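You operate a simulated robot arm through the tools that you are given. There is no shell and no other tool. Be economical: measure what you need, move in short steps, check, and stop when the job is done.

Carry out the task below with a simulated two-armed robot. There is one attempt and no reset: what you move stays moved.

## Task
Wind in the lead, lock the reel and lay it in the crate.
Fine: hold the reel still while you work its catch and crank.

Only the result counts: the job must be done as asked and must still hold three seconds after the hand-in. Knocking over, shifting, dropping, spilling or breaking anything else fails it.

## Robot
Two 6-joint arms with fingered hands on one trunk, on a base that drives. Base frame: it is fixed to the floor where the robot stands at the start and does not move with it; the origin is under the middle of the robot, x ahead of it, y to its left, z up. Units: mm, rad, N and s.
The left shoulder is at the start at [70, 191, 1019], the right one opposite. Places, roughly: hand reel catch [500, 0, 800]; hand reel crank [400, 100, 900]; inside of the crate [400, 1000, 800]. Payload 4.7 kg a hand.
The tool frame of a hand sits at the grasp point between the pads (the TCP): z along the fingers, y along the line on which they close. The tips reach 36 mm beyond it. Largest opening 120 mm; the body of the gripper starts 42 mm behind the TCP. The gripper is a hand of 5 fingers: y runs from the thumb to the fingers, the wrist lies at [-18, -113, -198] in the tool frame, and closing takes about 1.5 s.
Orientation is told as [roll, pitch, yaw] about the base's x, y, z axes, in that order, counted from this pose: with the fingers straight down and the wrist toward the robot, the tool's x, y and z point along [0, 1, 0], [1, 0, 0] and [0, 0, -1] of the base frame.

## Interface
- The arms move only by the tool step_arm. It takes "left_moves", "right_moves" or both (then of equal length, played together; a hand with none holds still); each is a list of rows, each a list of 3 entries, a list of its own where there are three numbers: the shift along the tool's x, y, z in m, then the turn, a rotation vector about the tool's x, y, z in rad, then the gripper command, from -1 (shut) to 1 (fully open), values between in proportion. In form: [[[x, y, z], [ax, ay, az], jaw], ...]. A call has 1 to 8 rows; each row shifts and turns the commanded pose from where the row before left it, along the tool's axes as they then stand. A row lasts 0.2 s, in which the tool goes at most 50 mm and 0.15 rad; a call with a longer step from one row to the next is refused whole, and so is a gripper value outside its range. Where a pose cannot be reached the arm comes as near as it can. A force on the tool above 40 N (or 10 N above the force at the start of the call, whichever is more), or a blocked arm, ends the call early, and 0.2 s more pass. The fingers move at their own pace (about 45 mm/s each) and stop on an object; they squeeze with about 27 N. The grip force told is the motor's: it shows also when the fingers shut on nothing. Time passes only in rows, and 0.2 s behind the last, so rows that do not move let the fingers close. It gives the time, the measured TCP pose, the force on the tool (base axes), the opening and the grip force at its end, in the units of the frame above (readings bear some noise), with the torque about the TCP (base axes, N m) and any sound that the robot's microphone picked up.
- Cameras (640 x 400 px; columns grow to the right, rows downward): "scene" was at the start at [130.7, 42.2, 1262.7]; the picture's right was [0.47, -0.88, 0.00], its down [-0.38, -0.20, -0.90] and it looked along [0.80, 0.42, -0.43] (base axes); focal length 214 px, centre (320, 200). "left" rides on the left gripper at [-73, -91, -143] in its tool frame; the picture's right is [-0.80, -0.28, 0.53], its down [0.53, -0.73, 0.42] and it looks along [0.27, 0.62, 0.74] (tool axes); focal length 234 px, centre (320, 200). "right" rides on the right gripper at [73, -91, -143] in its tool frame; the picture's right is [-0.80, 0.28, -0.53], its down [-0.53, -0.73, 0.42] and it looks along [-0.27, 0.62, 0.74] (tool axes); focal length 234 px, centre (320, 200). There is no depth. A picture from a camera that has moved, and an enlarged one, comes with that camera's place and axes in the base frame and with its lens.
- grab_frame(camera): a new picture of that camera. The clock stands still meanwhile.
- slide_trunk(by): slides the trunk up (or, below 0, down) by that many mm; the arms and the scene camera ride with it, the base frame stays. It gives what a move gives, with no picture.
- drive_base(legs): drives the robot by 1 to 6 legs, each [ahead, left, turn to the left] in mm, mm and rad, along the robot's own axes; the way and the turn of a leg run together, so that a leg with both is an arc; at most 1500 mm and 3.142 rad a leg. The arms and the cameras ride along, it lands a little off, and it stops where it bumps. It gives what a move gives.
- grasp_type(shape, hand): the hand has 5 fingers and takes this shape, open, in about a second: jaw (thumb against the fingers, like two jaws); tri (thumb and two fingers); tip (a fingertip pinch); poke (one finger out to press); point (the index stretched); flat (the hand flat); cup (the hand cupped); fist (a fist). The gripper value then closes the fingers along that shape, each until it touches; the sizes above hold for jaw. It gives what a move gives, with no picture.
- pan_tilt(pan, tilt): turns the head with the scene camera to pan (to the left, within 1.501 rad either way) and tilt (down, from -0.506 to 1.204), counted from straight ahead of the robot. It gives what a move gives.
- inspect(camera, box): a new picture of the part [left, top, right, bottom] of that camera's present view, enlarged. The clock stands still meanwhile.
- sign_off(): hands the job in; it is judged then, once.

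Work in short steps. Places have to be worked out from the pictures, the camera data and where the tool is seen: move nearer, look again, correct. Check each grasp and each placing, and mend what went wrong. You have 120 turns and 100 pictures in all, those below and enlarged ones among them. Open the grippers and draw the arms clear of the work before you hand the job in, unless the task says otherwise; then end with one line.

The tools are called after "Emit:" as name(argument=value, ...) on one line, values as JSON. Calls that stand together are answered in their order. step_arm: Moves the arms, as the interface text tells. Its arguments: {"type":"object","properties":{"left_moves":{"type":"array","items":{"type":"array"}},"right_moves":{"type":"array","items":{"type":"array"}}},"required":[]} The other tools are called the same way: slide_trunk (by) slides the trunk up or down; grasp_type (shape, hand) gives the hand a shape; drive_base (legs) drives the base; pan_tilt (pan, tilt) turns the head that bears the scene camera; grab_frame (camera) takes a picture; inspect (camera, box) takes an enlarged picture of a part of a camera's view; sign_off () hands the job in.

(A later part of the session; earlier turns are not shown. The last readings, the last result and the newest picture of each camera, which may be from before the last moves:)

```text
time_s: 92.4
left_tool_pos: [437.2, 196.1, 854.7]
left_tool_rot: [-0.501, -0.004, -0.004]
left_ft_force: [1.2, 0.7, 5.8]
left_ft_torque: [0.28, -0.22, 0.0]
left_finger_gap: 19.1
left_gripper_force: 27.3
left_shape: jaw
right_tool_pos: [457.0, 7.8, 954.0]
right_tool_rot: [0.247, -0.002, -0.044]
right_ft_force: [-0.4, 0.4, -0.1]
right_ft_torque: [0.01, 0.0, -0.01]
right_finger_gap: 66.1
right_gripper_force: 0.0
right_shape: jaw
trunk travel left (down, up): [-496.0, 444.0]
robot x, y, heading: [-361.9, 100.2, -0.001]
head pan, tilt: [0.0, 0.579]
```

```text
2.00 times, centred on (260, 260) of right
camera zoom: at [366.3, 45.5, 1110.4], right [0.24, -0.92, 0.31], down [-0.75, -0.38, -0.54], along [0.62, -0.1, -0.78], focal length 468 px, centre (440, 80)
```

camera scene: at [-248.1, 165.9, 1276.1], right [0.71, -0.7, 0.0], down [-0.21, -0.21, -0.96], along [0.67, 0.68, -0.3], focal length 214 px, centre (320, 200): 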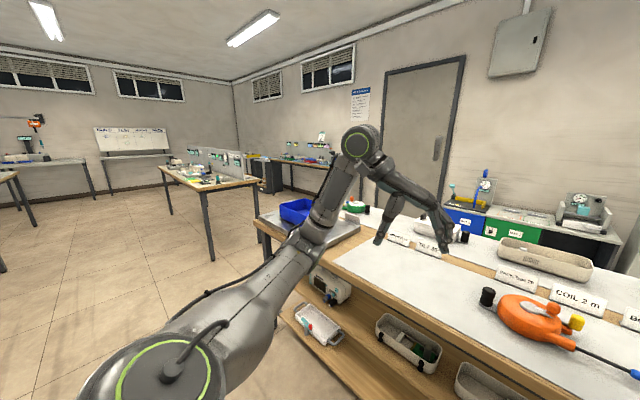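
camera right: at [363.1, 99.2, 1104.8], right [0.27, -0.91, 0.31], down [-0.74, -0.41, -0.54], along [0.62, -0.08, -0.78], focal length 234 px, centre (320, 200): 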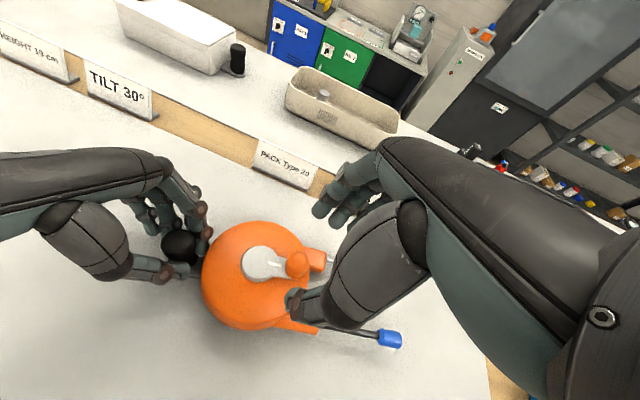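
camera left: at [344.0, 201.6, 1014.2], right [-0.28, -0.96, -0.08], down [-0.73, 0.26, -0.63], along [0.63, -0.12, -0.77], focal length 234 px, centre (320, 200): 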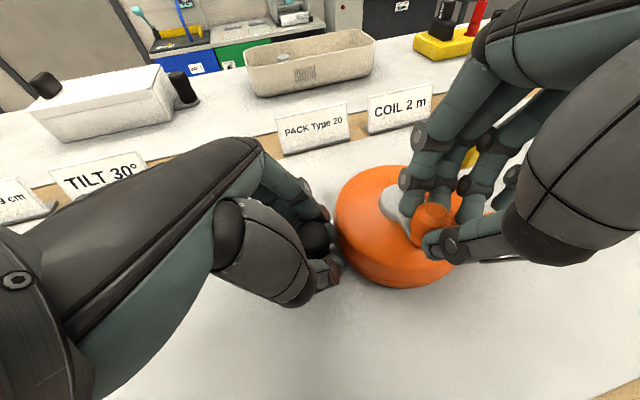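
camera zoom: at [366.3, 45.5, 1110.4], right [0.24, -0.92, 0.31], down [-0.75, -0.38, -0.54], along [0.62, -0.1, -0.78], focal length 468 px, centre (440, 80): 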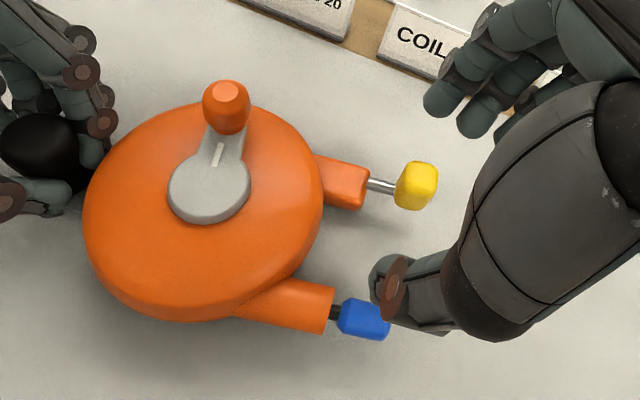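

Clear view: only ~4 mm of lead remain, crank at ~256°, knob at [481,117], pivot [445,108]. I grip it again for a final stroke.

Emit:
step_arm(right_moves=[[[0, 0, 0], [0.0346, 0, -0.1357], 0.0], [[0, 0, 0], [0.0346, 0, -0.1357], 0.0], [[0.0303, 0.0163, 0.0077], [0, 0, 0], 0.0], [[0.0303, 0.0163, 0.0077], [0, 0, 0], 0.0], [[0.0303, 0.0163, 0.0077], [0, 0, 0], 0.0], [[-0.0063, 0, 0.0247], [0, 0, 0], 0.0], [[-0.0063, 0, 0.0247], [0, 0, 0], 0.0]])

Emit:
inspect(camera="right", box=[120, 160, 440, 360])

```text
time_s: 94.0
left_tool_pos: [437.0, 195.2, 854.5]
left_tool_rot: [-0.502, -0.006, -0.002]
left_ft_force: [-1.2, 0.5, 6.3]
left_ft_torque: [0.27, -0.19, -0.01]
left_finger_gap: 19.2
left_gripper_force: 26.7
left_shape: jaw
right_tool_pos: [479.9, 111.6, 905.2]
right_tool_rot: [0.249, -0.002, 0.239]
right_ft_force: [-0.2, -0.5, 0.0]
right_ft_torque: [-0.01, -0.02, 0.0]
right_finger_gap: 60.3
right_gripper_force: 0.0
right_shape: jaw
trunk travel left (down, up): [-496.0, 444.0]
robot x, y, heading: [-360.7, 99.2, -0.003]
head pan, tilt: [0.0, 0.579]
```

```text
2.00 times, centred on (280, 260) of right
camera zoom: at [381.2, 123.3, 1060.8], right [0.48, -0.82, 0.31], down [-0.61, -0.57, -0.54], along [0.62, 0.07, -0.78], focal length 468 px, centre (400, 80)
```

zoom: 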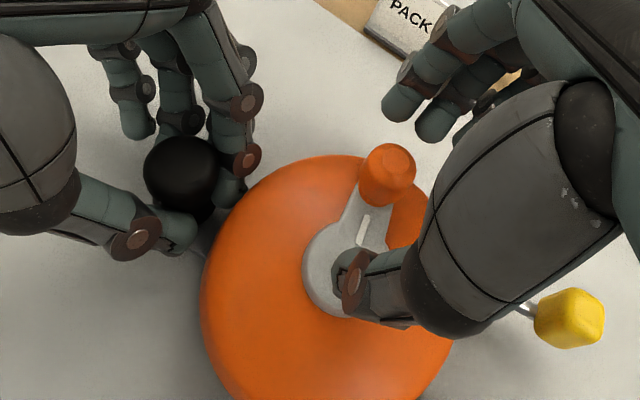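

Adjust, close, press, then stroke 0.56 rad.

Emit:
step_arm(right_moves=[[[0.0024, 0.0025, 0.0006], [0, 0, 0], -0.5], [[0, 0, 0], [0, 0, 0], -0.8], [[0, 0, 0], [0, 0, 0], -1], [[0, 0, 0], [0, 0, 0], -1], [[0, 0, 0], [0, 0, 0], -1], [[-0.001, 0, 0.004], [0, 0, 0], -1], [[-0.0005, 0, 0.002], [0, 0, 0], -1]])

Emit:
step_arm(right_moves=[[[-0.005, -0.0008, -0.0013], [-0.0346, 0, 0.1357], -1], [[-0.005, -0.0008, -0.0013], [-0.0346, 0, 0.1357], -1], [[0, 0, 0], [0, 0, 0], -1]])

Emit:
inspect(camera="right", box=[120, 160, 440, 360])

```text
time_s: 95.6
left_tool_pos: [435.6, 196.1, 854.0]
left_tool_rot: [-0.501, -0.004, -0.003]
left_ft_force: [3.9, -1.6, 1.1]
left_ft_torque: [0.44, -0.22, 0.05]
left_finger_gap: 19.4
left_gripper_force: 27.4
left_shape: jaw
right_tool_pos: [480.5, 114.7, 902.3]
right_tool_rot: [0.249, -0.006, 0.236]
right_ft_force: [-0.7, -2.3, 17.1]
right_ft_torque: [0.06, 0.0, -0.05]
right_finger_gap: 17.2
right_gripper_force: 27.6
right_shape: jaw
trunk travel left (down, up): [-496.0, 444.0]
robot x, y, heading: [-366.4, 101.9, -0.007]
head pan, tilt: [0.0, 0.579]
```

```text
time_s: 96.4
left_tool_pos: [433.8, 195.1, 854.5]
left_tool_rot: [-0.503, -0.006, -0.004]
left_ft_force: [6.6, -13.4, -3.0]
left_ft_torque: [0.27, -0.33, -0.1]
left_finger_gap: 19.1
left_gripper_force: 26.9
left_shape: jaw
right_tool_pos: [480.2, 107.6, 902.2]
right_tool_rot: [0.25, -0.006, -0.044]
right_ft_force: [-4.5, 15.3, 23.6]
right_ft_torque: [0.54, 0.0, 0.21]
right_finger_gap: 16.8
right_gripper_force: 26.8
right_shape: jaw
trunk travel left (down, up): [-496.0, 444.0]
robot x, y, heading: [-362.5, 99.9, -0.004]
head pan, tilt: [0.0, 0.579]
```

```text
2.00 times, centred on (280, 260) of right
camera zoom: at [388.5, 144.2, 1057.1], right [0.24, -0.92, 0.31], down [-0.75, -0.38, -0.55], along [0.62, -0.1, -0.78], focal length 468 px, centre (400, 80)
```

zoom: 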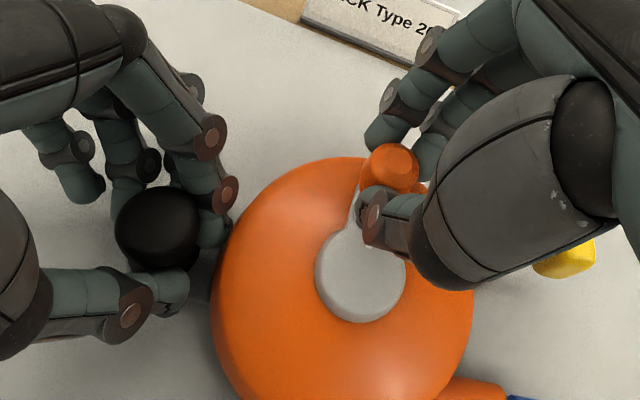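

Tangential force rose to 15 N, maybe the end stop. I look at the plug.

Emit:
inspect(camera="right", box=[320, 335, 424, 400])

```text
6.15 times, centred on (372, 368) of right
camera zoom: at [388.5, 144.2, 1057.1], right [0.24, -0.92, 0.31], down [-0.75, -0.38, -0.55], along [0.62, -0.1, -0.78], focal length 1441 px, centre (0, -831)
```

zoom: 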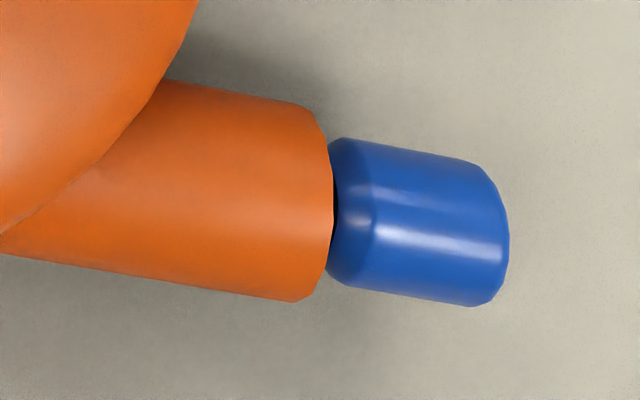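

Nearly flush. One more small push to be sure it sits at the stop.

Emit:
step_arm(right_moves=[[[-0.003, -0.0005, -0.0008], [-0.02, 0, 0.08], -1], [[-0.003, -0.0005, -0.0008], [-0.02, 0, 0.08], -1], [[0, 0, 0], [0, 0, 0], -1]])

Emit:
inspect(camera="right", box=[300, 315, 436, 400])

```text
time_s: 97.2
left_tool_pos: [435.1, 195.9, 854.5]
left_tool_rot: [-0.505, -0.008, -0.006]
left_ft_force: [10.7, -23.9, 2.4]
left_ft_torque: [-0.14, -0.51, -0.28]
left_finger_gap: 19.0
left_gripper_force: 27.3
left_shape: jaw
right_tool_pos: [478.7, 102.3, 901.2]
right_tool_rot: [0.25, 0.0, -0.205]
right_ft_force: [-4.8, 30.4, 18.1]
right_ft_torque: [0.88, 0.08, 0.53]
right_finger_gap: 16.7
right_gripper_force: 27.1
right_shape: jaw
trunk travel left (down, up): [-496.0, 444.0]
robot x, y, heading: [-360.7, 101.2, -0.006]
head pan, tilt: [0.0, 0.579]
```

```text
4.71 times, centred on (368, 358) of right
camera zoom: at [394.7, 153.7, 1057.2], right [0.09, -0.95, 0.31], down [-0.8, -0.25, -0.54], along [0.59, -0.2, -0.78], focal length 1102 px, centre (94, -541)
```

zoom: 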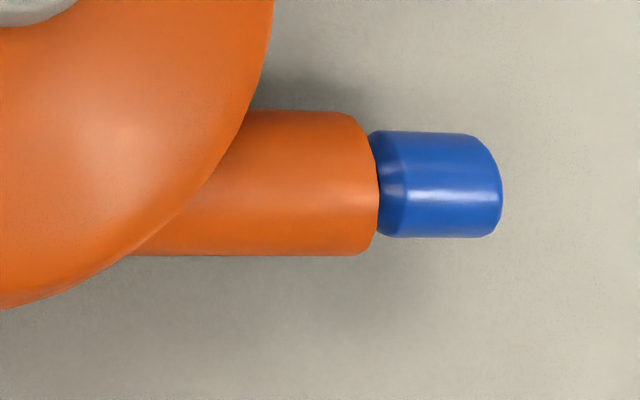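

30 N: end stop reached and plug flush. I release and go above the catch to lock it.

Emit:
step_arm(right_moves=[[[0.004, 0, -0.003], [0, 0, 0], -0.6], [[0, 0, 0], [0, 0, 0], -0.1], [[0, 0, 0], [0, 0, 0], 0.1], [[0.01, 0, -0.039], [0, 0, 0], 0.1], [[0.01, 0, -0.039], [0.0247, 0, -0.0969], 0.1], [[-0.037, 0, 0], [0.0247, 0, -0.0969], 0.1], [[-0.037, 0.005, 0], [0, 0, 0], 0.1], [[-0.037, 0.005, 0], [0, 0, 0], 0.1]])

Emit:
inspect(camera="right", box=[100, 160, 420, 360])

```text
time_s: 99.0
left_tool_pos: [437.3, 195.1, 854.4]
left_tool_rot: [-0.501, -0.005, -0.006]
left_ft_force: [0.3, 1.4, 6.4]
left_ft_torque: [0.33, -0.28, 0.07]
left_finger_gap: 19.6
left_gripper_force: 27.1
left_shape: jaw
right_tool_pos: [487.0, -6.3, 956.0]
right_tool_rot: [0.248, 0.0, -0.01]
right_ft_force: [-0.5, -0.4, 0.2]
right_ft_torque: [-0.03, 0.02, -0.01]
right_finger_gap: 65.6
right_gripper_force: 0.0
right_shape: jaw
trunk travel left (down, up): [-496.0, 444.0]
robot x, y, heading: [-363.7, 100.9, -0.006]
head pan, tilt: [0.0, 0.579]
```

```text
2.00 times, centred on (260, 260) of right
camera zoom: at [395.1, 29.6, 1110.8], right [0.27, -0.91, 0.31], down [-0.74, -0.41, -0.54], along [0.62, -0.08, -0.78], focal length 468 px, centre (440, 80)
```

zoom: 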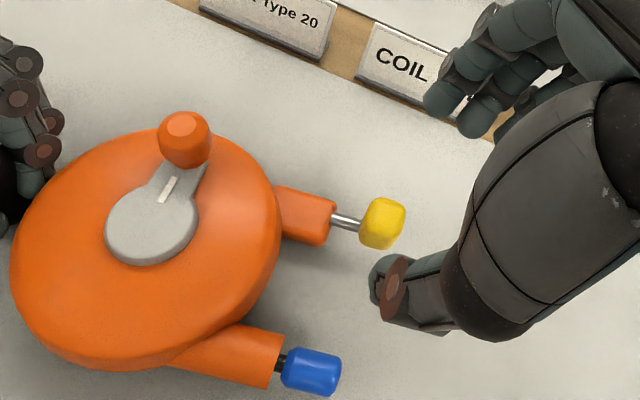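

The plug sprang out ~3 mm since I moved back before opening. I regrip the knob, wind to the stop again and then open in place.

Emit:
step_arm(right_moves=[[[0, 0, 0], [0.0346, 0, -0.1357], 0.0], [[0, 0, 0], [0.0346, 0, -0.1357], 0.0], [[0.0358, 0.0087, 0.0091], [0, 0, 0], 0.0], [[0.0358, 0.0087, 0.0091], [0, 0, 0], 0.0], [[0.0358, 0.0087, 0.0091], [0, 0, 0], 0.0], [[-0.0065, 0, 0.0257], [0, 0, 0], 0.0], [[-0.0065, 0, 0.0257], [0, 0, 0], 0.0]])

Emit:
inspect(camera="right", box=[120, 160, 440, 360])

```text
time_s: 100.6
left_tool_pos: [436.4, 195.7, 854.2]
left_tool_rot: [-0.501, -0.005, -0.004]
left_ft_force: [0.8, 0.7, 6.0]
left_ft_torque: [0.29, -0.19, -0.01]
left_finger_gap: 19.5
left_gripper_force: 27.0
left_shape: jaw
right_tool_pos: [483.3, 110.5, 901.0]
right_tool_rot: [0.247, 0.0, 0.273]
right_ft_force: [0.5, 0.4, -0.3]
right_ft_torque: [0.05, -0.01, 0.01]
right_finger_gap: 60.4
right_gripper_force: 0.0
right_shape: jaw
trunk travel left (down, up): [-496.0, 444.0]
robot x, y, heading: [-365.5, 102.3, -0.003]
head pan, tilt: [0.0, 0.579]
```

```text
2.00 times, centred on (280, 260) of right
camera zoom: at [385.2, 118.4, 1057.4], right [0.51, -0.8, 0.31], down [-0.6, -0.59, -0.54], along [0.62, 0.09, -0.78], focal length 468 px, centre (400, 80)
```

zoom: 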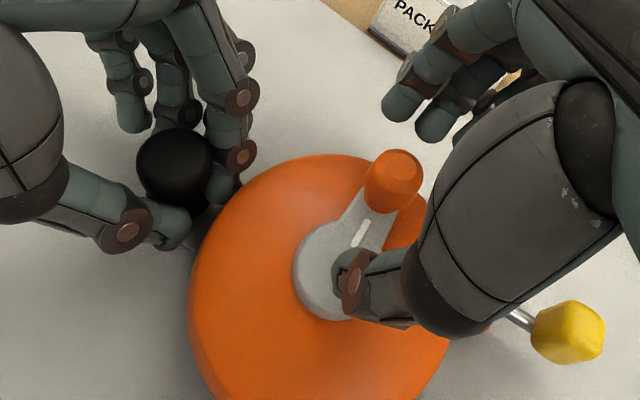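

Close, press lightly, and wind to the stop.

Emit:
step_arm(right_moves=[[[-0.0025, 0.001, -0.001], [0, 0, 0], -0.5], [[0, 0, 0], [0, 0, 0], -0.8], [[0, 0, 0], [0, 0, 0], -1], [[0, 0, 0], [0, 0, 0], -1], [[0, 0, 0], [0, 0, 0], -1], [[-0.001, 0, 0.003], [0, 0, 0], -1]])

Emit:
step_arm(right_moves=[[[-0.0035, -0.0012, -0.0009], [-0.0247, 0, 0.0969], -1], [[-0.0035, -0.0012, -0.0009], [-0.0247, 0, 0.0969], -1], [[-0.0035, -0.0012, -0.0009], [-0.0247, 0, 0.0969], -1], [[0, 0, 0], [0, 0, 0], -1]])

```text
time_s: 102.0
left_tool_pos: [435.8, 195.2, 853.7]
left_tool_rot: [-0.501, -0.004, -0.003]
left_ft_force: [2.3, 0.2, 4.2]
left_ft_torque: [0.35, -0.21, 0.07]
left_finger_gap: 19.3
left_gripper_force: 27.1
left_shape: jaw
right_tool_pos: [483.7, 107.0, 901.2]
right_tool_rot: [0.25, -0.004, 0.271]
right_ft_force: [-0.3, -2.1, 8.6]
right_ft_torque: [-0.01, -0.07, -0.02]
right_finger_gap: 14.8
right_gripper_force: 26.0
right_shape: jaw
trunk travel left (down, up): [-496.0, 444.0]
robot x, y, heading: [-361.2, 102.2, -0.009]
head pan, tilt: [0.0, 0.579]
```

```text
time_s: 103.0
left_tool_pos: [436.6, 194.3, 855.3]
left_tool_rot: [-0.504, -0.007, -0.006]
left_ft_force: [10.0, -21.0, 5.6]
left_ft_torque: [0.03, -0.51, -0.21]
left_finger_gap: 19.2
left_gripper_force: 27.3
left_shape: jaw
right_tool_pos: [479.6, 97.0, 899.6]
right_tool_rot: [0.252, 0.001, -0.026]
right_ft_force: [-9.4, 25.4, 3.8]
right_ft_torque: [0.65, 0.2, 0.36]
right_finger_gap: 13.5
right_gripper_force: 26.9
right_shape: jaw
trunk travel left (down, up): [-496.0, 444.0]
robot x, y, heading: [-363.2, 103.2, -0.004]
head pan, tilt: [0.0, 0.579]
```

At the stop (25 N). Open in place without moving, then rise and look.

Emit:
step_arm(right_moves=[[[0, 0, 0], [0, 0, 0], -0.5], [[0, 0, 0], [0, 0, 0], 0.1], [[0, 0, 0], [0, 0, 0], 0.1], [[0.01, 0, -0.039], [0, 0, 0], 0.1], [[0.004, 0, -0.016], [0, 0, 0], 0.1], [[-0.037, 0, 0], [0, 0, 0], 0.1], [[-0.037, 0.003, 0], [0, 0, 0], 0.1], [[-0.033, 0.003, 0], [0, 0, 0], 0.1]])

Emit:
inspect(camera="right", box=[100, 160, 420, 360])

```text
time_s: 104.8
left_tool_pos: [437.4, 194.8, 854.1]
left_tool_rot: [-0.502, -0.005, -0.003]
left_ft_force: [1.9, -0.7, 5.6]
left_ft_torque: [0.39, -0.27, 0.04]
left_finger_gap: 19.4
left_gripper_force: 26.9
left_shape: jaw
right_tool_pos: [484.4, -12.0, 931.7]
right_tool_rot: [0.249, 0.002, -0.028]
right_ft_force: [-0.3, -1.0, 0.3]
right_ft_torque: [-0.02, -0.02, 0.02]
right_finger_gap: 65.7
right_gripper_force: 0.1
right_shape: jaw
trunk travel left (down, up): [-496.0, 444.0]
robot x, y, heading: [-364.9, 101.3, -0.006]
head pan, tilt: [0.0, 0.579]
```

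```text
2.00 times, centred on (260, 260) of right
camera zoom: at [393.8, 24.5, 1087.1], right [0.25, -0.92, 0.31], down [-0.74, -0.39, -0.54], along [0.62, -0.09, -0.78], focal length 468 px, centre (440, 80)
```

zoom: 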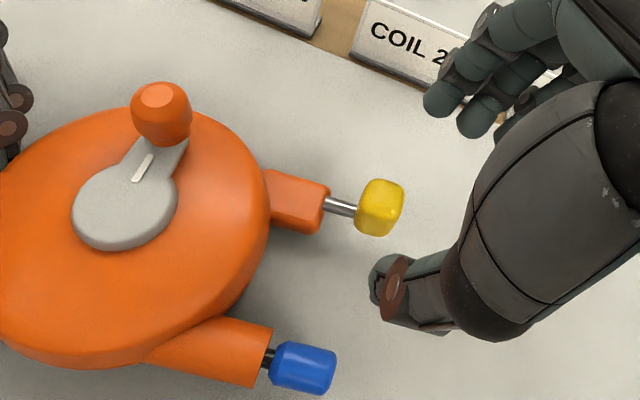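

The plug settles back to the same ~3 mm in both releases, so it rests at its (soft) stop. Now the catch: the yellow knob is at ~[492,5]; I go down and grip it.

Emit:
step_arm(right_moves=[[[-0.0019, 0.0025, 0.0208], [0, 0, 0], 0.1], [[-0.0019, 0.0025, 0.0208], [0, 0, 0], 0.1], [[-0.0019, 0.0025, 0.0208], [0, 0, 0], 0.1], [[0, 0, 0], [0, 0, 0], -0.3], [[0, 0, 0], [0, 0, 0], -0.7], [[0, 0, 0], [0, 0, 0], -1], [[0, 0, 0], [0, 0, 0], -1], [[0, 0, 0], [0, 0, 0], -1]])

Emit:
inspect(camera="right", box=[100, 160, 420, 360])

```text
time_s: 106.6
left_tool_pos: [437.4, 196.6, 853.3]
left_tool_rot: [-0.5, -0.005, -0.003]
left_ft_force: [2.7, -0.5, 7.0]
left_ft_torque: [0.26, -0.26, 0.09]
left_finger_gap: 19.3
left_gripper_force: 26.8
left_shape: jaw
right_tool_pos: [492.7, -1.5, 869.1]
right_tool_rot: [0.248, 0.0, -0.028]
right_ft_force: [-1.4, 0.4, -0.7]
right_ft_torque: [0.01, -0.03, -0.03]
right_finger_gap: 16.6
right_gripper_force: 26.9
right_shape: jaw
trunk travel left (down, up): [-496.0, 444.0]
robot x, y, heading: [-364.8, 101.3, -0.002]
head pan, tilt: [0.0, 0.579]
```

```text
2.00 times, centred on (260, 260) of right
camera zoom: at [402.1, 35.4, 1024.9], right [0.25, -0.92, 0.31], down [-0.74, -0.39, -0.54], along [0.62, -0.09, -0.78], focal length 468 px, centre (440, 80)
```

zoom: 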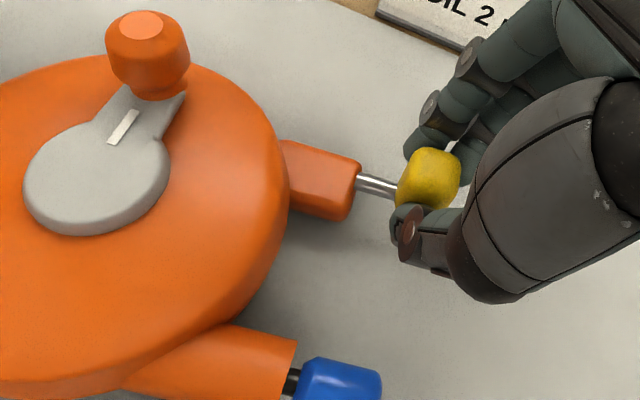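

Gripped. Push inward 21 mm along the pin.

Emit:
step_arm(right_moves=[[[0.0034, -0.0005, 0.0009], [0, 0, 0], -1], [[0.0034, -0.0005, 0.0009], [0, 0, 0], -1], [[0.0034, -0.0005, 0.0009], [0, 0, 0], -1], [[0.0034, -0.0005, 0.0009], [0, 0, 0], -1], [[0.0034, -0.0005, 0.0009], [0, 0, 0], -1], [[0.0034, -0.0005, 0.0009], [0, 0, 0], -1]])

```text
time_s: 108.0
left_tool_pos: [436.1, 195.5, 853.8]
left_tool_rot: [-0.502, -0.005, -0.005]
left_ft_force: [1.9, 3.5, 8.7]
left_ft_torque: [0.43, -0.25, 0.11]
left_finger_gap: 19.4
left_gripper_force: 27.2
left_shape: jaw
right_tool_pos: [490.7, 21.1, 868.6]
right_tool_rot: [0.246, -0.001, -0.027]
right_ft_force: [1.1, -4.8, 0.2]
right_ft_torque: [-0.12, -0.07, -0.05]
right_finger_gap: 16.6
right_gripper_force: 26.8
right_shape: jaw
trunk travel left (down, up): [-496.0, 444.0]
robot x, y, heading: [-362.6, 105.9, -0.006]
head pan, tilt: [0.0, 0.579]
```

Smooth at ~5 N. I push on until it stops.

Emit:
step_arm(right_moves=[[[0.0024, -0.0003, 0.0006], [0, 0, 0], -1], [[0.0024, -0.0003, 0.0006], [0, 0, 0], -1], [[0.0024, -0.0003, 0.0006], [0, 0, 0], -1], [[0, 0, 0], [0, 0, 0], -1]])

Emit:
inspect(camera="right", box=[100, 160, 420, 360])

```text
time_s: 109.0
left_tool_pos: [435.9, 195.6, 854.2]
left_tool_rot: [-0.501, -0.006, -0.001]
left_ft_force: [1.0, 8.9, 9.4]
left_ft_torque: [0.54, -0.25, 0.2]
left_finger_gap: 19.6
left_gripper_force: 27.1
left_shape: jaw
right_tool_pos: [490.0, 26.3, 869.5]
right_tool_rot: [0.246, -0.001, -0.029]
right_ft_force: [2.0, -12.1, 0.3]
right_ft_torque: [-0.32, -0.12, -0.11]
right_finger_gap: 16.7
right_gripper_force: 26.7
right_shape: jaw
trunk travel left (down, up): [-496.0, 444.0]
robot x, y, heading: [-364.8, 102.1, -0.007]
head pan, tilt: [0.0, 0.579]
```

```text
2.00 times, centred on (260, 260) of right
camera zoom: at [399.0, 63.9, 1024.4], right [0.25, -0.92, 0.31], down [-0.74, -0.39, -0.54], along [0.62, -0.1, -0.78], focal length 468 px, centre (440, 80)
```

zoom: 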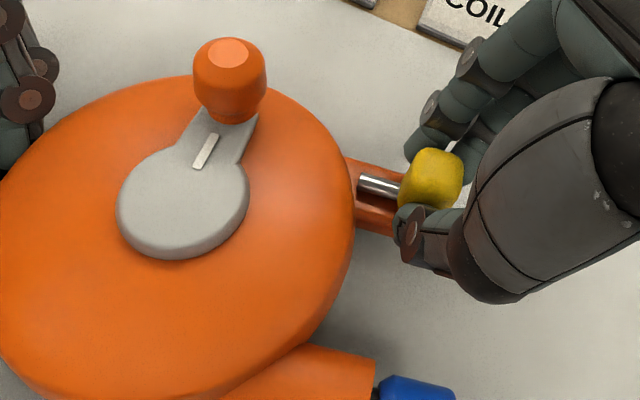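

Force rising (12 N), pin back at the drum as at first. One more firm push to be sure.

Emit:
step_arm(right_moves=[[[0.002, -0.0003, 0.0005], [0, 0, 0], -1], [[0.002, -0.0003, 0.0005], [0, 0, 0], -1], [[0, 0, 0], [0, 0, 0], -1]])

```text
time_s: 109.8
left_tool_pos: [436.1, 197.6, 853.5]
left_tool_rot: [-0.5, -0.005, -0.002]
left_ft_force: [-1.4, 19.3, 10.1]
left_ft_torque: [0.87, -0.19, 0.27]
left_finger_gap: 19.3
left_gripper_force: 26.4
left_shape: jaw
right_tool_pos: [489.7, 33.1, 869.2]
right_tool_rot: [0.246, -0.002, -0.03]
right_ft_force: [5.6, -19.2, 1.1]
right_ft_torque: [-0.45, -0.12, -0.14]
right_finger_gap: 16.7
right_gripper_force: 27.1
right_shape: jaw
trunk travel left (down, up): [-496.0, 444.0]
robot x, y, heading: [-359.3, 100.3, -0.001]
head pan, tilt: [0.0, 0.579]
```

Catch locked against its stop (19 N). I open in place, rise, and go to the crank knob so as to lift the reel level with both hands.

Emit:
step_arm(right_moves=[[[0, 0, 0], [0, 0, 0], -0.5], [[0, 0, 0], [0, 0, 0], 0.0], [[0, 0, 0], [0, 0, 0], 0.1], [[0.01, 0, -0.039], [0, 0, 0], 0.1], [[0.008, 0, -0.031], [0, 0, 0], 0.0], [[0.037, -0.0045, 0.0095], [0, 0, 0], 0.0], [[0.037, -0.0045, 0.0095], [0, 0, 0], 0.0], [[0, 0, 0], [0, 0, 0], 0.0]])

Emit:
grab_frame(camera="right")

```text
time_s: 111.6
left_tool_pos: [435.4, 195.7, 853.9]
left_tool_rot: [-0.501, -0.006, -0.004]
left_ft_force: [-0.2, -2.5, 6.2]
left_ft_torque: [0.27, -0.14, -0.03]
left_finger_gap: 19.5
left_gripper_force: 27.1
left_shape: jaw
right_tool_pos: [482.4, 110.3, 940.9]
right_tool_rot: [0.247, 0.0, -0.027]
right_ft_force: [-0.4, -0.2, 1.1]
right_ft_torque: [-0.04, 0.0, -0.01]
right_finger_gap: 60.3
right_gripper_force: 0.1
right_shape: jaw
trunk travel left (down, up): [-496.0, 444.0]
robot x, y, heading: [-361.3, 99.3, -0.002]
head pan, tilt: [0.0, 0.579]
```

```text
10 pictures are left
camera right: at [392.7, 146.6, 1097.3], right [0.25, -0.92, 0.31], down [-0.74, -0.39, -0.54], along [0.62, -0.09, -0.78], focal length 234 px, centre (320, 200)
```

right: 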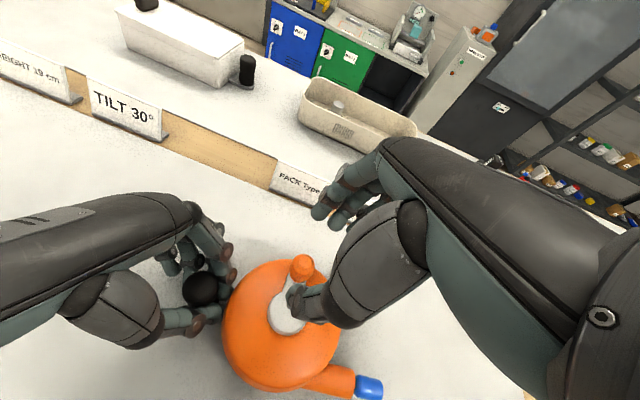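

Knob at [479,119]. Lower and grip it.

Emit:
step_arm(right_moves=[[[-0.0041, -0.0015, 0.0201], [0, 0, 0], 0.0], [[-0.0041, -0.0015, 0.0201], [0, 0, 0], 0.0], [[0, 0, 0], [0, 0, 0], -0.4], [[0, 0, 0], [0, 0, 0], -0.8], [[0, 0, 0], [0, 0, 0], -1], [[0, 0, 0], [0, 0, 0], -1], [[0, 0, 0], [0, 0, 0], -1]])

```text
time_s: 113.2
left_tool_pos: [436.6, 196.0, 853.7]
left_tool_rot: [-0.501, -0.006, -0.004]
left_ft_force: [2.7, -1.4, 7.7]
left_ft_torque: [0.18, -0.24, 0.06]
left_finger_gap: 19.5
left_gripper_force: 27.3
left_shape: jaw
right_tool_pos: [480.3, 111.0, 900.6]
right_tool_rot: [0.247, 0.001, -0.028]
right_ft_force: [-2.6, 1.5, -0.1]
right_ft_torque: [0.04, 0.06, 0.0]
right_finger_gap: 15.5
right_gripper_force: 26.7
right_shape: jaw
trunk travel left (down, up): [-496.0, 444.0]
robot x, y, heading: [-362.2, 103.5, -0.003]
head pan, tilt: [0.0, 0.579]
```

Gripped. I lift both hands together with the trunk, first 40 mm.

Emit:
slide_trunk(by=40)

Emit:
inspect(camera="scene", box=[270, 120, 398, 200])

```text
time_s: 114.0
left_tool_pos: [438.0, 196.3, 891.8]
left_tool_rot: [-0.502, -0.004, -0.004]
left_ft_force: [2.4, -4.9, 0.7]
left_ft_torque: [0.12, -0.13, -0.03]
left_finger_gap: 18.9
left_gripper_force: 26.9
left_shape: jaw
right_tool_pos: [482.4, 112.3, 938.0]
right_tool_rot: [0.248, 0.001, -0.027]
right_ft_force: [-1.1, 6.0, -4.9]
right_ft_torque: [0.07, 0.11, -0.01]
right_finger_gap: 15.3
right_gripper_force: 27.0
right_shape: jaw
trunk travel left (down, up): [-536.0, 404.0]
robot x, y, heading: [-362.9, 99.4, 0.0]
head pan, tilt: [0.0, 0.579]
```

```text
5.00 times, centred on (334, 160) of scene
camera zoom: at [-223.1, 99.8, 1290.1], right [0.0, -1.0, 0.0], down [-0.55, 0.0, -0.84], along [0.84, 0.0, -0.55], focal length 1072 px, centre (250, 400)
```

zoom: 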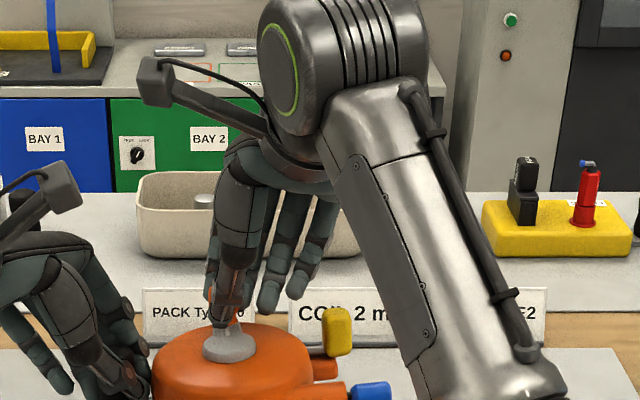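

Reel hangs level between both hands. Raise more and then strafe toward the crate.

Emit:
slide_trunk(by=150)

Emit:
pan_tilt(pan=0.85, tilt=0.65)

Emit:
grab_frame(camera="scene")

```text
time_s: 115.8
left_tool_pos: [436.6, 196.2, 1041.5]
left_tool_rot: [-0.501, -0.004, -0.004]
left_ft_force: [1.9, -5.8, -0.1]
left_ft_torque: [0.14, -0.14, -0.04]
left_finger_gap: 18.8
left_gripper_force: 26.6
left_shape: jaw
right_tool_pos: [481.9, 111.4, 1089.4]
right_tool_rot: [0.248, 0.002, -0.029]
right_ft_force: [-3.3, 4.9, -4.4]
right_ft_torque: [0.08, 0.07, -0.02]
right_finger_gap: 14.9
right_gripper_force: 26.9
right_shape: jaw
trunk travel left (down, up): [-686.0, 254.0]
robot x, y, heading: [-361.1, 100.7, -0.002]
head pan, tilt: [0.0, 0.579]
```

```text
time_s: 116.9
left_tool_pos: [436.5, 196.4, 1042.3]
left_tool_rot: [-0.502, -0.004, -0.004]
left_ft_force: [1.9, -4.6, 1.6]
left_ft_torque: [0.12, -0.13, -0.07]
left_finger_gap: 19.0
left_gripper_force: 27.0
left_shape: jaw
right_tool_pos: [482.1, 111.6, 1089.4]
right_tool_rot: [0.247, 0.001, -0.028]
right_ft_force: [-2.3, 3.8, -5.0]
right_ft_torque: [0.1, 0.03, -0.03]
right_finger_gap: 15.3
right_gripper_force: 26.9
right_shape: jaw
trunk travel left (down, up): [-686.0, 254.0]
robot x, y, heading: [-363.0, 101.4, -0.005]
head pan, tilt: [0.85, 0.649]
```

```text
8 pictures are left
camera scene: at [-255.1, 165.1, 1434.1], right [0.75, -0.66, 0.0], down [-0.4, -0.45, -0.8], along [0.53, 0.6, -0.6], focal length 214 px, centre (320, 200)
```

scene: 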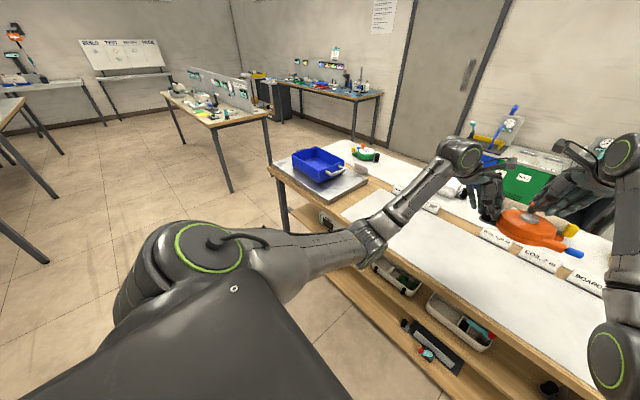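

Estimated crate: x≈374–550, y≈890–1140, rim z≈895. The left hand's outer fingers would hit the crate wall beside the post, so I want to carry by the right hand alone (reel weighs only ~0.5 kg). I test that just above the mat: lower to ~6 mm, then open the left.

Emit:
slide_trunk(by=-184)

Emit:
step_arm(left_moves=[[[0, 0, 0], [0, 0, 0], -0.7], [[0, 0, 0], [0, 0, 0], -0.4], [[0, 0, 0], [0, 0, 0], 0.2], [[0, 0, 0], [0, 0, 0], 0.6], [[0, 0, 0], [0, 0, 0], 1], [[0, 0, 0], [0, 0, 0], 1], [[0, 0, 0], [0, 0, 0], 1]])

Emit:
pan_tilt(pan=0, tilt=0.579)

Emit:
inspect(camera="scene", box=[270, 150, 398, 230])

```text
time_s: 119.0
left_tool_pos: [437.0, 195.9, 858.2]
left_tool_rot: [-0.502, -0.006, -0.004]
left_ft_force: [2.1, -4.6, 1.4]
left_ft_torque: [0.13, -0.11, 0.02]
left_finger_gap: 19.0
left_gripper_force: 27.0
left_shape: jaw
right_tool_pos: [481.3, 111.9, 906.0]
right_tool_rot: [0.249, -0.001, -0.027]
right_ft_force: [-2.5, 5.6, -3.9]
right_ft_torque: [0.01, 0.07, -0.02]
right_finger_gap: 15.1
right_gripper_force: 27.1
right_shape: jaw
trunk travel left (down, up): [-502.0, 438.0]
robot x, y, heading: [-364.4, 99.5, -0.005]
head pan, tilt: [0.85, 0.649]
```

```text
time_s: 120.6
left_tool_pos: [437.0, 195.7, 858.2]
left_tool_rot: [-0.501, -0.007, -0.003]
left_ft_force: [-0.2, -1.1, 0.1]
left_ft_torque: [0.02, -0.03, -0.01]
left_finger_gap: 119.3
left_gripper_force: 0.1
left_shape: jaw
right_tool_pos: [482.2, 110.9, 905.5]
right_tool_rot: [0.248, -0.002, -0.028]
right_ft_force: [0.3, 0.2, -3.4]
right_ft_torque: [0.02, -0.11, 0.03]
right_finger_gap: 15.1
right_gripper_force: 27.3
right_shape: jaw
trunk travel left (down, up): [-502.0, 438.0]
robot x, y, heading: [-362.5, 105.2, -0.005]
head pan, tilt: [0.85, 0.649]
```

```text
time_s: 121.7
left_tool_pos: [436.8, 195.7, 859.2]
left_tool_rot: [-0.5, -0.005, -0.004]
left_ft_force: [-1.2, 0.0, -0.4]
left_ft_torque: [-0.01, -0.02, 0.0]
left_finger_gap: 119.7
left_gripper_force: 0.1
left_shape: jaw
right_tool_pos: [481.6, 111.5, 904.9]
right_tool_rot: [0.248, 0.002, -0.028]
right_ft_force: [0.0, -0.2, -2.3]
right_ft_torque: [0.05, -0.13, 0.01]
right_finger_gap: 15.2
right_gripper_force: 27.0
right_shape: jaw
trunk travel left (down, up): [-502.0, 438.0]
robot x, y, heading: [-361.2, 102.1, -0.002]
head pan, tilt: [0.0, 0.579]
```

```text
5.00 times, centred on (334, 190) of scene
camera zoom: at [-223.9, 99.8, 1256.3], right [0.0, -1.0, 0.0], down [-0.55, 0.0, -0.84], along [0.84, 0.0, -0.55], focal length 1072 px, centre (250, 250)
```

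zoom: 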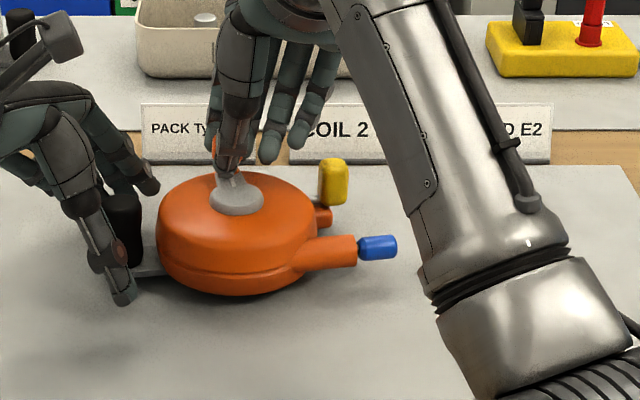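

The right hand holds it. I draw the left hand back along its fingers and lift 30 mm, then look how level it hangs.

Emit:
step_arm(left_moves=[[[0, 0, -0.04], [0, 0, 0], 1], [[0, 0, -0.04], [0, 0, 0], 1], [[0, 0, -0.04], [0, 0, 0], 1], [[0, 0, -0.04], [0, 0, 0], 1]])

Emit:
slide_trunk(by=40)

Emit:
inspect(camera="scene", box=[270, 140, 398, 220])

```text
time_s: 122.7
left_tool_pos: [436.9, 273.1, 997.0]
left_tool_rot: [-0.503, -0.004, -0.003]
left_ft_force: [0.2, 0.2, -0.4]
left_ft_torque: [-0.02, -0.01, -0.01]
left_finger_gap: 119.8
left_gripper_force: 0.1
left_shape: jaw
right_tool_pos: [481.3, 111.7, 905.9]
right_tool_rot: [0.249, -0.001, -0.028]
right_ft_force: [0.0, -0.1, -4.2]
right_ft_torque: [0.06, -0.16, -0.03]
right_finger_gap: 15.3
right_gripper_force: 27.0
right_shape: jaw
trunk travel left (down, up): [-502.0, 438.0]
robot x, y, heading: [-363.5, 99.6, -0.002]
head pan, tilt: [0.0, 0.579]
```

```text
time_s: 123.6
left_tool_pos: [438.3, 273.7, 1035.9]
left_tool_rot: [-0.501, -0.005, -0.003]
left_ft_force: [-0.3, -0.2, 0.6]
left_ft_torque: [-0.02, 0.03, -0.05]
left_finger_gap: 119.7
left_gripper_force: 0.1
left_shape: jaw
right_tool_pos: [481.5, 112.0, 945.3]
right_tool_rot: [0.248, 0.002, -0.027]
right_ft_force: [-0.3, 0.1, -4.3]
right_ft_torque: [0.03, -0.12, 0.0]
right_finger_gap: 15.1
right_gripper_force: 27.0
right_shape: jaw
trunk travel left (down, up): [-542.0, 398.0]
robot x, y, heading: [-364.2, 103.1, -0.005]
head pan, tilt: [0.0, 0.579]
```

```text
5.00 times, centred on (334, 180) of scene
camera zoom: at [-223.3, 99.9, 1296.1], right [0.0, -1.0, 0.0], down [-0.55, 0.0, -0.84], along [0.84, 0.0, -0.55], focal length 1072 px, centre (250, 300)
```

zoom: 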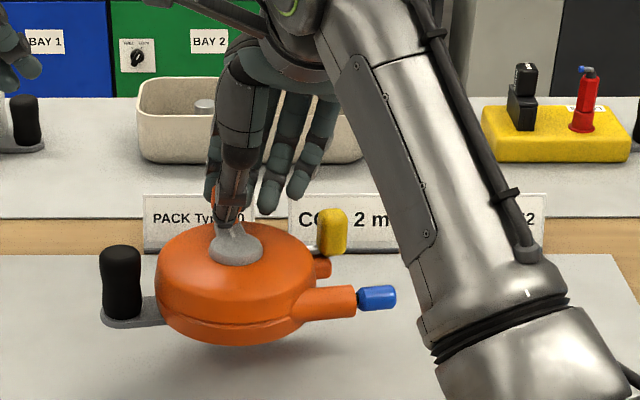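

Perfect: it hangs level (4.3 N) from the right hand. Now I measure the crate with a zoomed view before driving.

Emit:
slide_trunk(by=150)

Emit:
pan_tilt(pan=0.85, tilt=0.5)

Emit:
inspect(camera="scene", box=[270, 160, 366, 220])

```text
time_s: 125.3
left_tool_pos: [437.7, 273.4, 1185.4]
left_tool_rot: [-0.5, -0.005, -0.004]
left_ft_force: [0.4, -0.6, 0.1]
left_ft_torque: [-0.01, -0.05, 0.0]
left_finger_gap: 119.8
left_gripper_force: 0.1
left_shape: jaw
right_tool_pos: [481.9, 112.1, 1095.2]
right_tool_rot: [0.247, 0.002, -0.029]
right_ft_force: [0.0, 0.6, -3.4]
right_ft_torque: [0.05, -0.13, -0.01]
right_finger_gap: 15.0
right_gripper_force: 27.0
right_shape: jaw
trunk travel left (down, up): [-692.0, 248.0]
robot x, y, heading: [-366.1, 98.5, -0.003]
head pan, tilt: [0.0, 0.579]
```

```text
time_s: 126.5
left_tool_pos: [437.3, 274.8, 1186.5]
left_tool_rot: [-0.501, -0.005, -0.004]
left_ft_force: [-1.0, 0.8, -0.6]
left_ft_torque: [0.02, 0.01, -0.01]
left_finger_gap: 119.9
left_gripper_force: 0.0
left_shape: jaw
right_tool_pos: [482.4, 112.1, 1096.5]
right_tool_rot: [0.248, 0.001, -0.028]
right_ft_force: [-0.2, 0.5, -4.2]
right_ft_torque: [0.06, -0.12, 0.01]
right_finger_gap: 15.3
right_gripper_force: 26.8
right_shape: jaw
trunk travel left (down, up): [-692.0, 248.0]
robot x, y, heading: [-364.2, 102.1, -0.003]
head pan, tilt: [0.85, 0.499]
```

```text
6.67 times, centred on (318, 190) of scene
camera zoom: at [-252.2, 168.2, 1453.5], right [0.75, -0.66, 0.0], down [-0.32, -0.36, -0.88], along [0.58, 0.66, -0.48], focal length 1430 px, centre (333, 267)
```

zoom: 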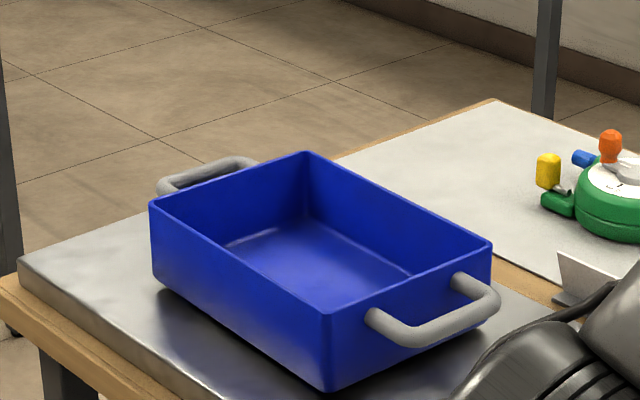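

Crate: inner x≈372–546, y≈878–1120, turned about −0.05, rim z≈899, center ≈[463,999]. The reel (219 mm long) fits along y. I drive left 892 and ahead 17 so the right TCP comes to about [499,1004].

Emit:
drive_base(legs=[[0, 450, 0], [17, 442, 0]])

Emit:
step_arm(right_moves=[[[0, 0, 0], [-0.016, 0, 0.063], -1], [[0, 0, 0], [-0.016, 0, 0.063], -1], [[0, 0, 0], [0, 0, 0], -1]])

Emit:
grab_frame(camera="right")

```text
time_s: 131.4
left_tool_pos: [460.5, 1150.8, 1186.0]
left_tool_rot: [-0.5, -0.007, -0.007]
left_ft_force: [0.7, 0.3, 0.0]
left_ft_torque: [0.02, 0.01, -0.01]
left_finger_gap: 119.5
left_gripper_force: 0.1
left_shape: jaw
right_tool_pos: [502.8, 988.7, 1095.3]
right_tool_rot: [0.249, -0.002, -0.032]
right_ft_force: [-0.3, 0.5, -3.8]
right_ft_torque: [0.06, -0.11, -0.01]
right_finger_gap: 15.4
right_gripper_force: 27.1
right_shape: jaw
trunk travel left (down, up): [-692.0, 248.0]
robot x, y, heading: [-340.9, 981.8, -0.007]
head pan, tilt: [0.85, 0.499]
```

```text
time_s: 132.2
left_tool_pos: [459.4, 1151.1, 1187.1]
left_tool_rot: [-0.5, -0.006, -0.007]
left_ft_force: [-1.1, -0.1, 0.6]
left_ft_torque: [0.02, 0.02, 0.01]
left_finger_gap: 119.7
left_gripper_force: 0.0
left_shape: jaw
right_tool_pos: [504.0, 988.4, 1095.9]
right_tool_rot: [0.248, 0.002, -0.163]
right_ft_force: [0.5, -0.6, -2.2]
right_ft_torque: [0.0, -0.14, -0.01]
right_finger_gap: 14.7
right_gripper_force: 26.7
right_shape: jaw
trunk travel left (down, up): [-692.0, 248.0]
robot x, y, heading: [-340.0, 979.8, -0.003]
head pan, tilt: [0.85, 0.499]
```

```text
4 pictures are left
camera right: at [418.9, 1037.8, 1250.8], right [0.13, -0.94, 0.31], down [-0.79, -0.29, -0.54], along [0.6, -0.18, -0.78], focal length 234 px, centre (320, 200)
```

right: 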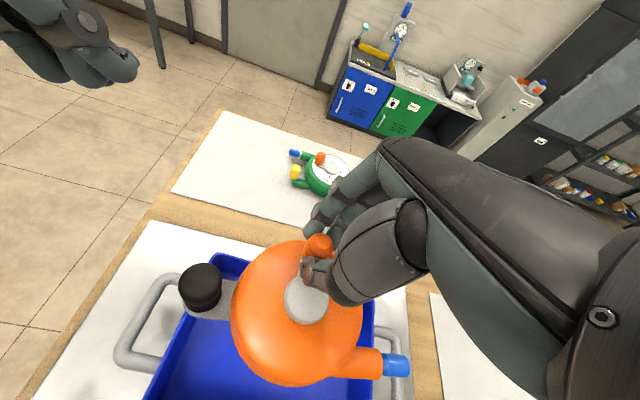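

Comparing both views, the crate's rim is at z≈916, its center at ≈[441,973]. The reel is still yawed ~+0.095; I turn −0.135 more and shift (−25,−12).

Emit:
step_arm(right_moves=[[[0, 0, 0], [-0.0167, 0, 0.0654], -1], [[0, 0, 0], [-0.0167, 0, 0.0654], -1], [[-0.0061, -0.0068, -0.0016], [0, 0, 0], -1], [[-0.0061, -0.0068, -0.0016], [0, 0, 0], -1], [[-0.0061, -0.0068, -0.0016], [0, 0, 0], -1], [[0, 0, 0], [0, 0, 0], -1]])

Emit:
slide_trunk(by=-60)

Emit:
grab_frame(camera="right")

```text
time_s: 133.6
left_tool_pos: [460.5, 1151.2, 1186.3]
left_tool_rot: [-0.502, -0.005, -0.007]
left_ft_force: [-0.5, 0.6, 0.4]
left_ft_torque: [0.02, 0.01, 0.01]
left_finger_gap: 119.8
left_gripper_force: 0.1
left_shape: jaw
right_tool_pos: [478.0, 977.6, 1095.4]
right_tool_rot: [0.248, -0.001, -0.297]
right_ft_force: [-0.2, -0.2, -3.5]
right_ft_torque: [0.02, -0.16, 0.02]
right_finger_gap: 15.1
right_gripper_force: 27.1
right_shape: jaw
trunk travel left (down, up): [-692.0, 248.0]
robot x, y, heading: [-341.6, 983.3, -0.009]
head pan, tilt: [0.85, 0.499]
```

```text
time_s: 134.6
left_tool_pos: [460.2, 1151.7, 1127.0]
left_tool_rot: [-0.501, -0.005, -0.007]
left_ft_force: [-0.3, -0.5, -0.6]
left_ft_torque: [0.02, -0.01, -0.02]
left_finger_gap: 120.0
left_gripper_force: 0.2
left_shape: jaw
right_tool_pos: [477.6, 977.8, 1036.6]
right_tool_rot: [0.247, 0.001, -0.297]
right_ft_force: [-0.1, -0.2, -4.3]
right_ft_torque: [0.03, -0.15, 0.0]
right_finger_gap: 15.2
right_gripper_force: 26.8
right_shape: jaw
trunk travel left (down, up): [-632.0, 308.0]
robot x, y, heading: [-338.4, 980.9, -0.007]
head pan, tilt: [0.85, 0.499]
```

```text
3 pictures are left
camera right: at [400.1, 1036.8, 1191.8], right [0.0, -0.95, 0.31], down [-0.82, -0.18, -0.54], along [0.57, -0.26, -0.78], focal length 234 px, centre (320, 200)
```

right: 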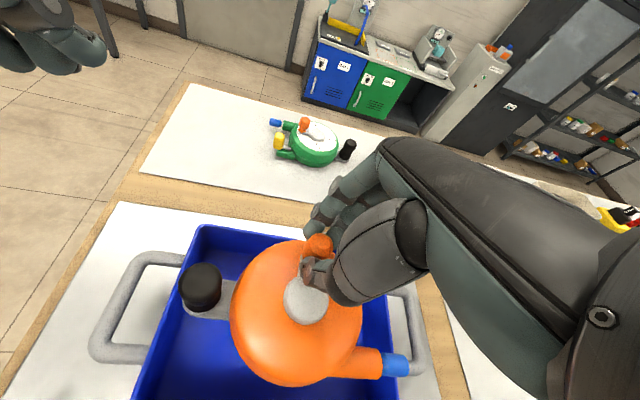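

Well aligned: about 10–12 mm clearance to both end walls, yaw matching. I lower 80 mm with the trunk.

Emit:
slide_trunk(by=-50)

Emit:
slide_trunk(by=-30)

```text
time_s: 135.6
left_tool_pos: [459.0, 1151.9, 1075.3]
left_tool_rot: [-0.499, -0.005, -0.008]
left_ft_force: [0.2, 0.0, -0.2]
left_ft_torque: [0.02, -0.02, 0.01]
left_finger_gap: 119.8
left_gripper_force: 0.1
left_shape: jaw
right_tool_pos: [478.4, 977.5, 985.2]
right_tool_rot: [0.249, -0.002, -0.298]
right_ft_force: [-0.2, 0.8, -3.8]
right_ft_torque: [-0.01, -0.09, -0.01]
right_finger_gap: 15.2
right_gripper_force: 26.9
right_shape: jaw
trunk travel left (down, up): [-582.0, 358.0]
robot x, y, heading: [-342.1, 980.6, -0.013]
head pan, tilt: [0.85, 0.499]
```

```text
time_s: 136.3
left_tool_pos: [459.5, 1151.3, 1048.2]
left_tool_rot: [-0.5, -0.007, -0.008]
left_ft_force: [-1.0, -1.0, -0.4]
left_ft_torque: [-0.01, -0.02, 0.03]
left_finger_gap: 119.5
left_gripper_force: 0.0
left_shape: jaw
right_tool_pos: [477.9, 978.0, 955.8]
right_tool_rot: [0.248, 0.0, -0.296]
right_ft_force: [-0.4, -0.6, -3.2]
right_ft_torque: [0.01, -0.15, -0.01]
right_finger_gap: 15.2
right_gripper_force: 27.1
right_shape: jaw
trunk travel left (down, up): [-552.0, 388.0]
robot x, y, heading: [-345.1, 984.3, -0.008]
head pan, tilt: [0.85, 0.499]
```

Still hanging free (base ≈ z 858). Small steps down until it touches.

Emit:
step_arm(right_moves=[[[-0.0006, 0, 0.0024], [0, 0, 0], -1], [[-0.0006, 0, 0.0024], [0, 0, 0], -1], [[-0.0006, 0, 0.0024], [0, 0, 0], -1]])

```text
time_s: 137.1
left_tool_pos: [459.5, 1150.7, 1046.6]
left_tool_rot: [-0.504, -0.003, -0.008]
left_ft_force: [-0.3, 0.1, 0.0]
left_ft_torque: [0.0, 0.02, 0.0]
left_finger_gap: 119.6
left_gripper_force: 0.1
left_shape: jaw
right_tool_pos: [479.1, 977.8, 948.7]
right_tool_rot: [0.249, -0.001, -0.297]
right_ft_force: [0.0, 0.0, -3.9]
right_ft_torque: [0.0, -0.1, -0.01]
right_finger_gap: 15.2
right_gripper_force: 27.0
right_shape: jaw
trunk travel left (down, up): [-552.0, 388.0]
robot x, y, heading: [-339.2, 987.8, -0.006]
head pan, tilt: [0.85, 0.499]
```

Not yet touching; continue down.

Emit:
step_arm(right_moves=[[[-0.0006, 0, 0.0024], [0, 0, 0], -1], [[-0.0006, 0, 0.0024], [0, 0, 0], -1], [[-0.0006, 0, 0.0024], [0, 0, 0], -1]])

```text
time_s: 137.9
left_tool_pos: [459.6, 1151.2, 1045.5]
left_tool_rot: [-0.501, -0.004, -0.008]
left_ft_force: [0.3, 0.1, 0.3]
left_ft_torque: [0.02, 0.0, -0.01]
left_finger_gap: 120.0
left_gripper_force: 0.0
left_shape: jaw
right_tool_pos: [478.0, 977.2, 941.0]
right_tool_rot: [0.249, 0.0, -0.298]
right_ft_force: [-0.5, 0.2, -3.8]
right_ft_torque: [-0.02, -0.1, 0.0]
right_finger_gap: 15.0
right_gripper_force: 26.8
right_shape: jaw
trunk travel left (down, up): [-552.0, 388.0]
robot x, y, heading: [-336.0, 983.5, -0.009]
head pan, tilt: [0.85, 0.499]
```

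Still free; continue.

Emit:
step_arm(right_moves=[[[-0.0006, 0, 0.0024], [0, 0, 0], -1], [[-0.0006, 0, 0.0024], [0, 0, 0], -1], [[0, 0, 0], [0, 0, 0], -1]])

```text
time_s: 138.7
left_tool_pos: [458.4, 1151.5, 1048.4]
left_tool_rot: [-0.503, -0.005, -0.006]
left_ft_force: [-0.3, 0.3, -0.5]
left_ft_torque: [0.02, 0.01, 0.03]
left_finger_gap: 119.7
left_gripper_force: 0.1
left_shape: jaw
right_tool_pos: [476.8, 978.4, 938.2]
right_tool_rot: [0.25, -0.006, -0.298]
right_ft_force: [0.3, 1.7, 10.5]
right_ft_torque: [0.09, -0.23, 0.03]
right_finger_gap: 15.8
right_gripper_force: 26.7
right_shape: jaw
trunk travel left (down, up): [-552.0, 388.0]
robot x, y, heading: [-343.3, 984.5, -0.006]
head pan, tilt: [0.85, 0.499]
```

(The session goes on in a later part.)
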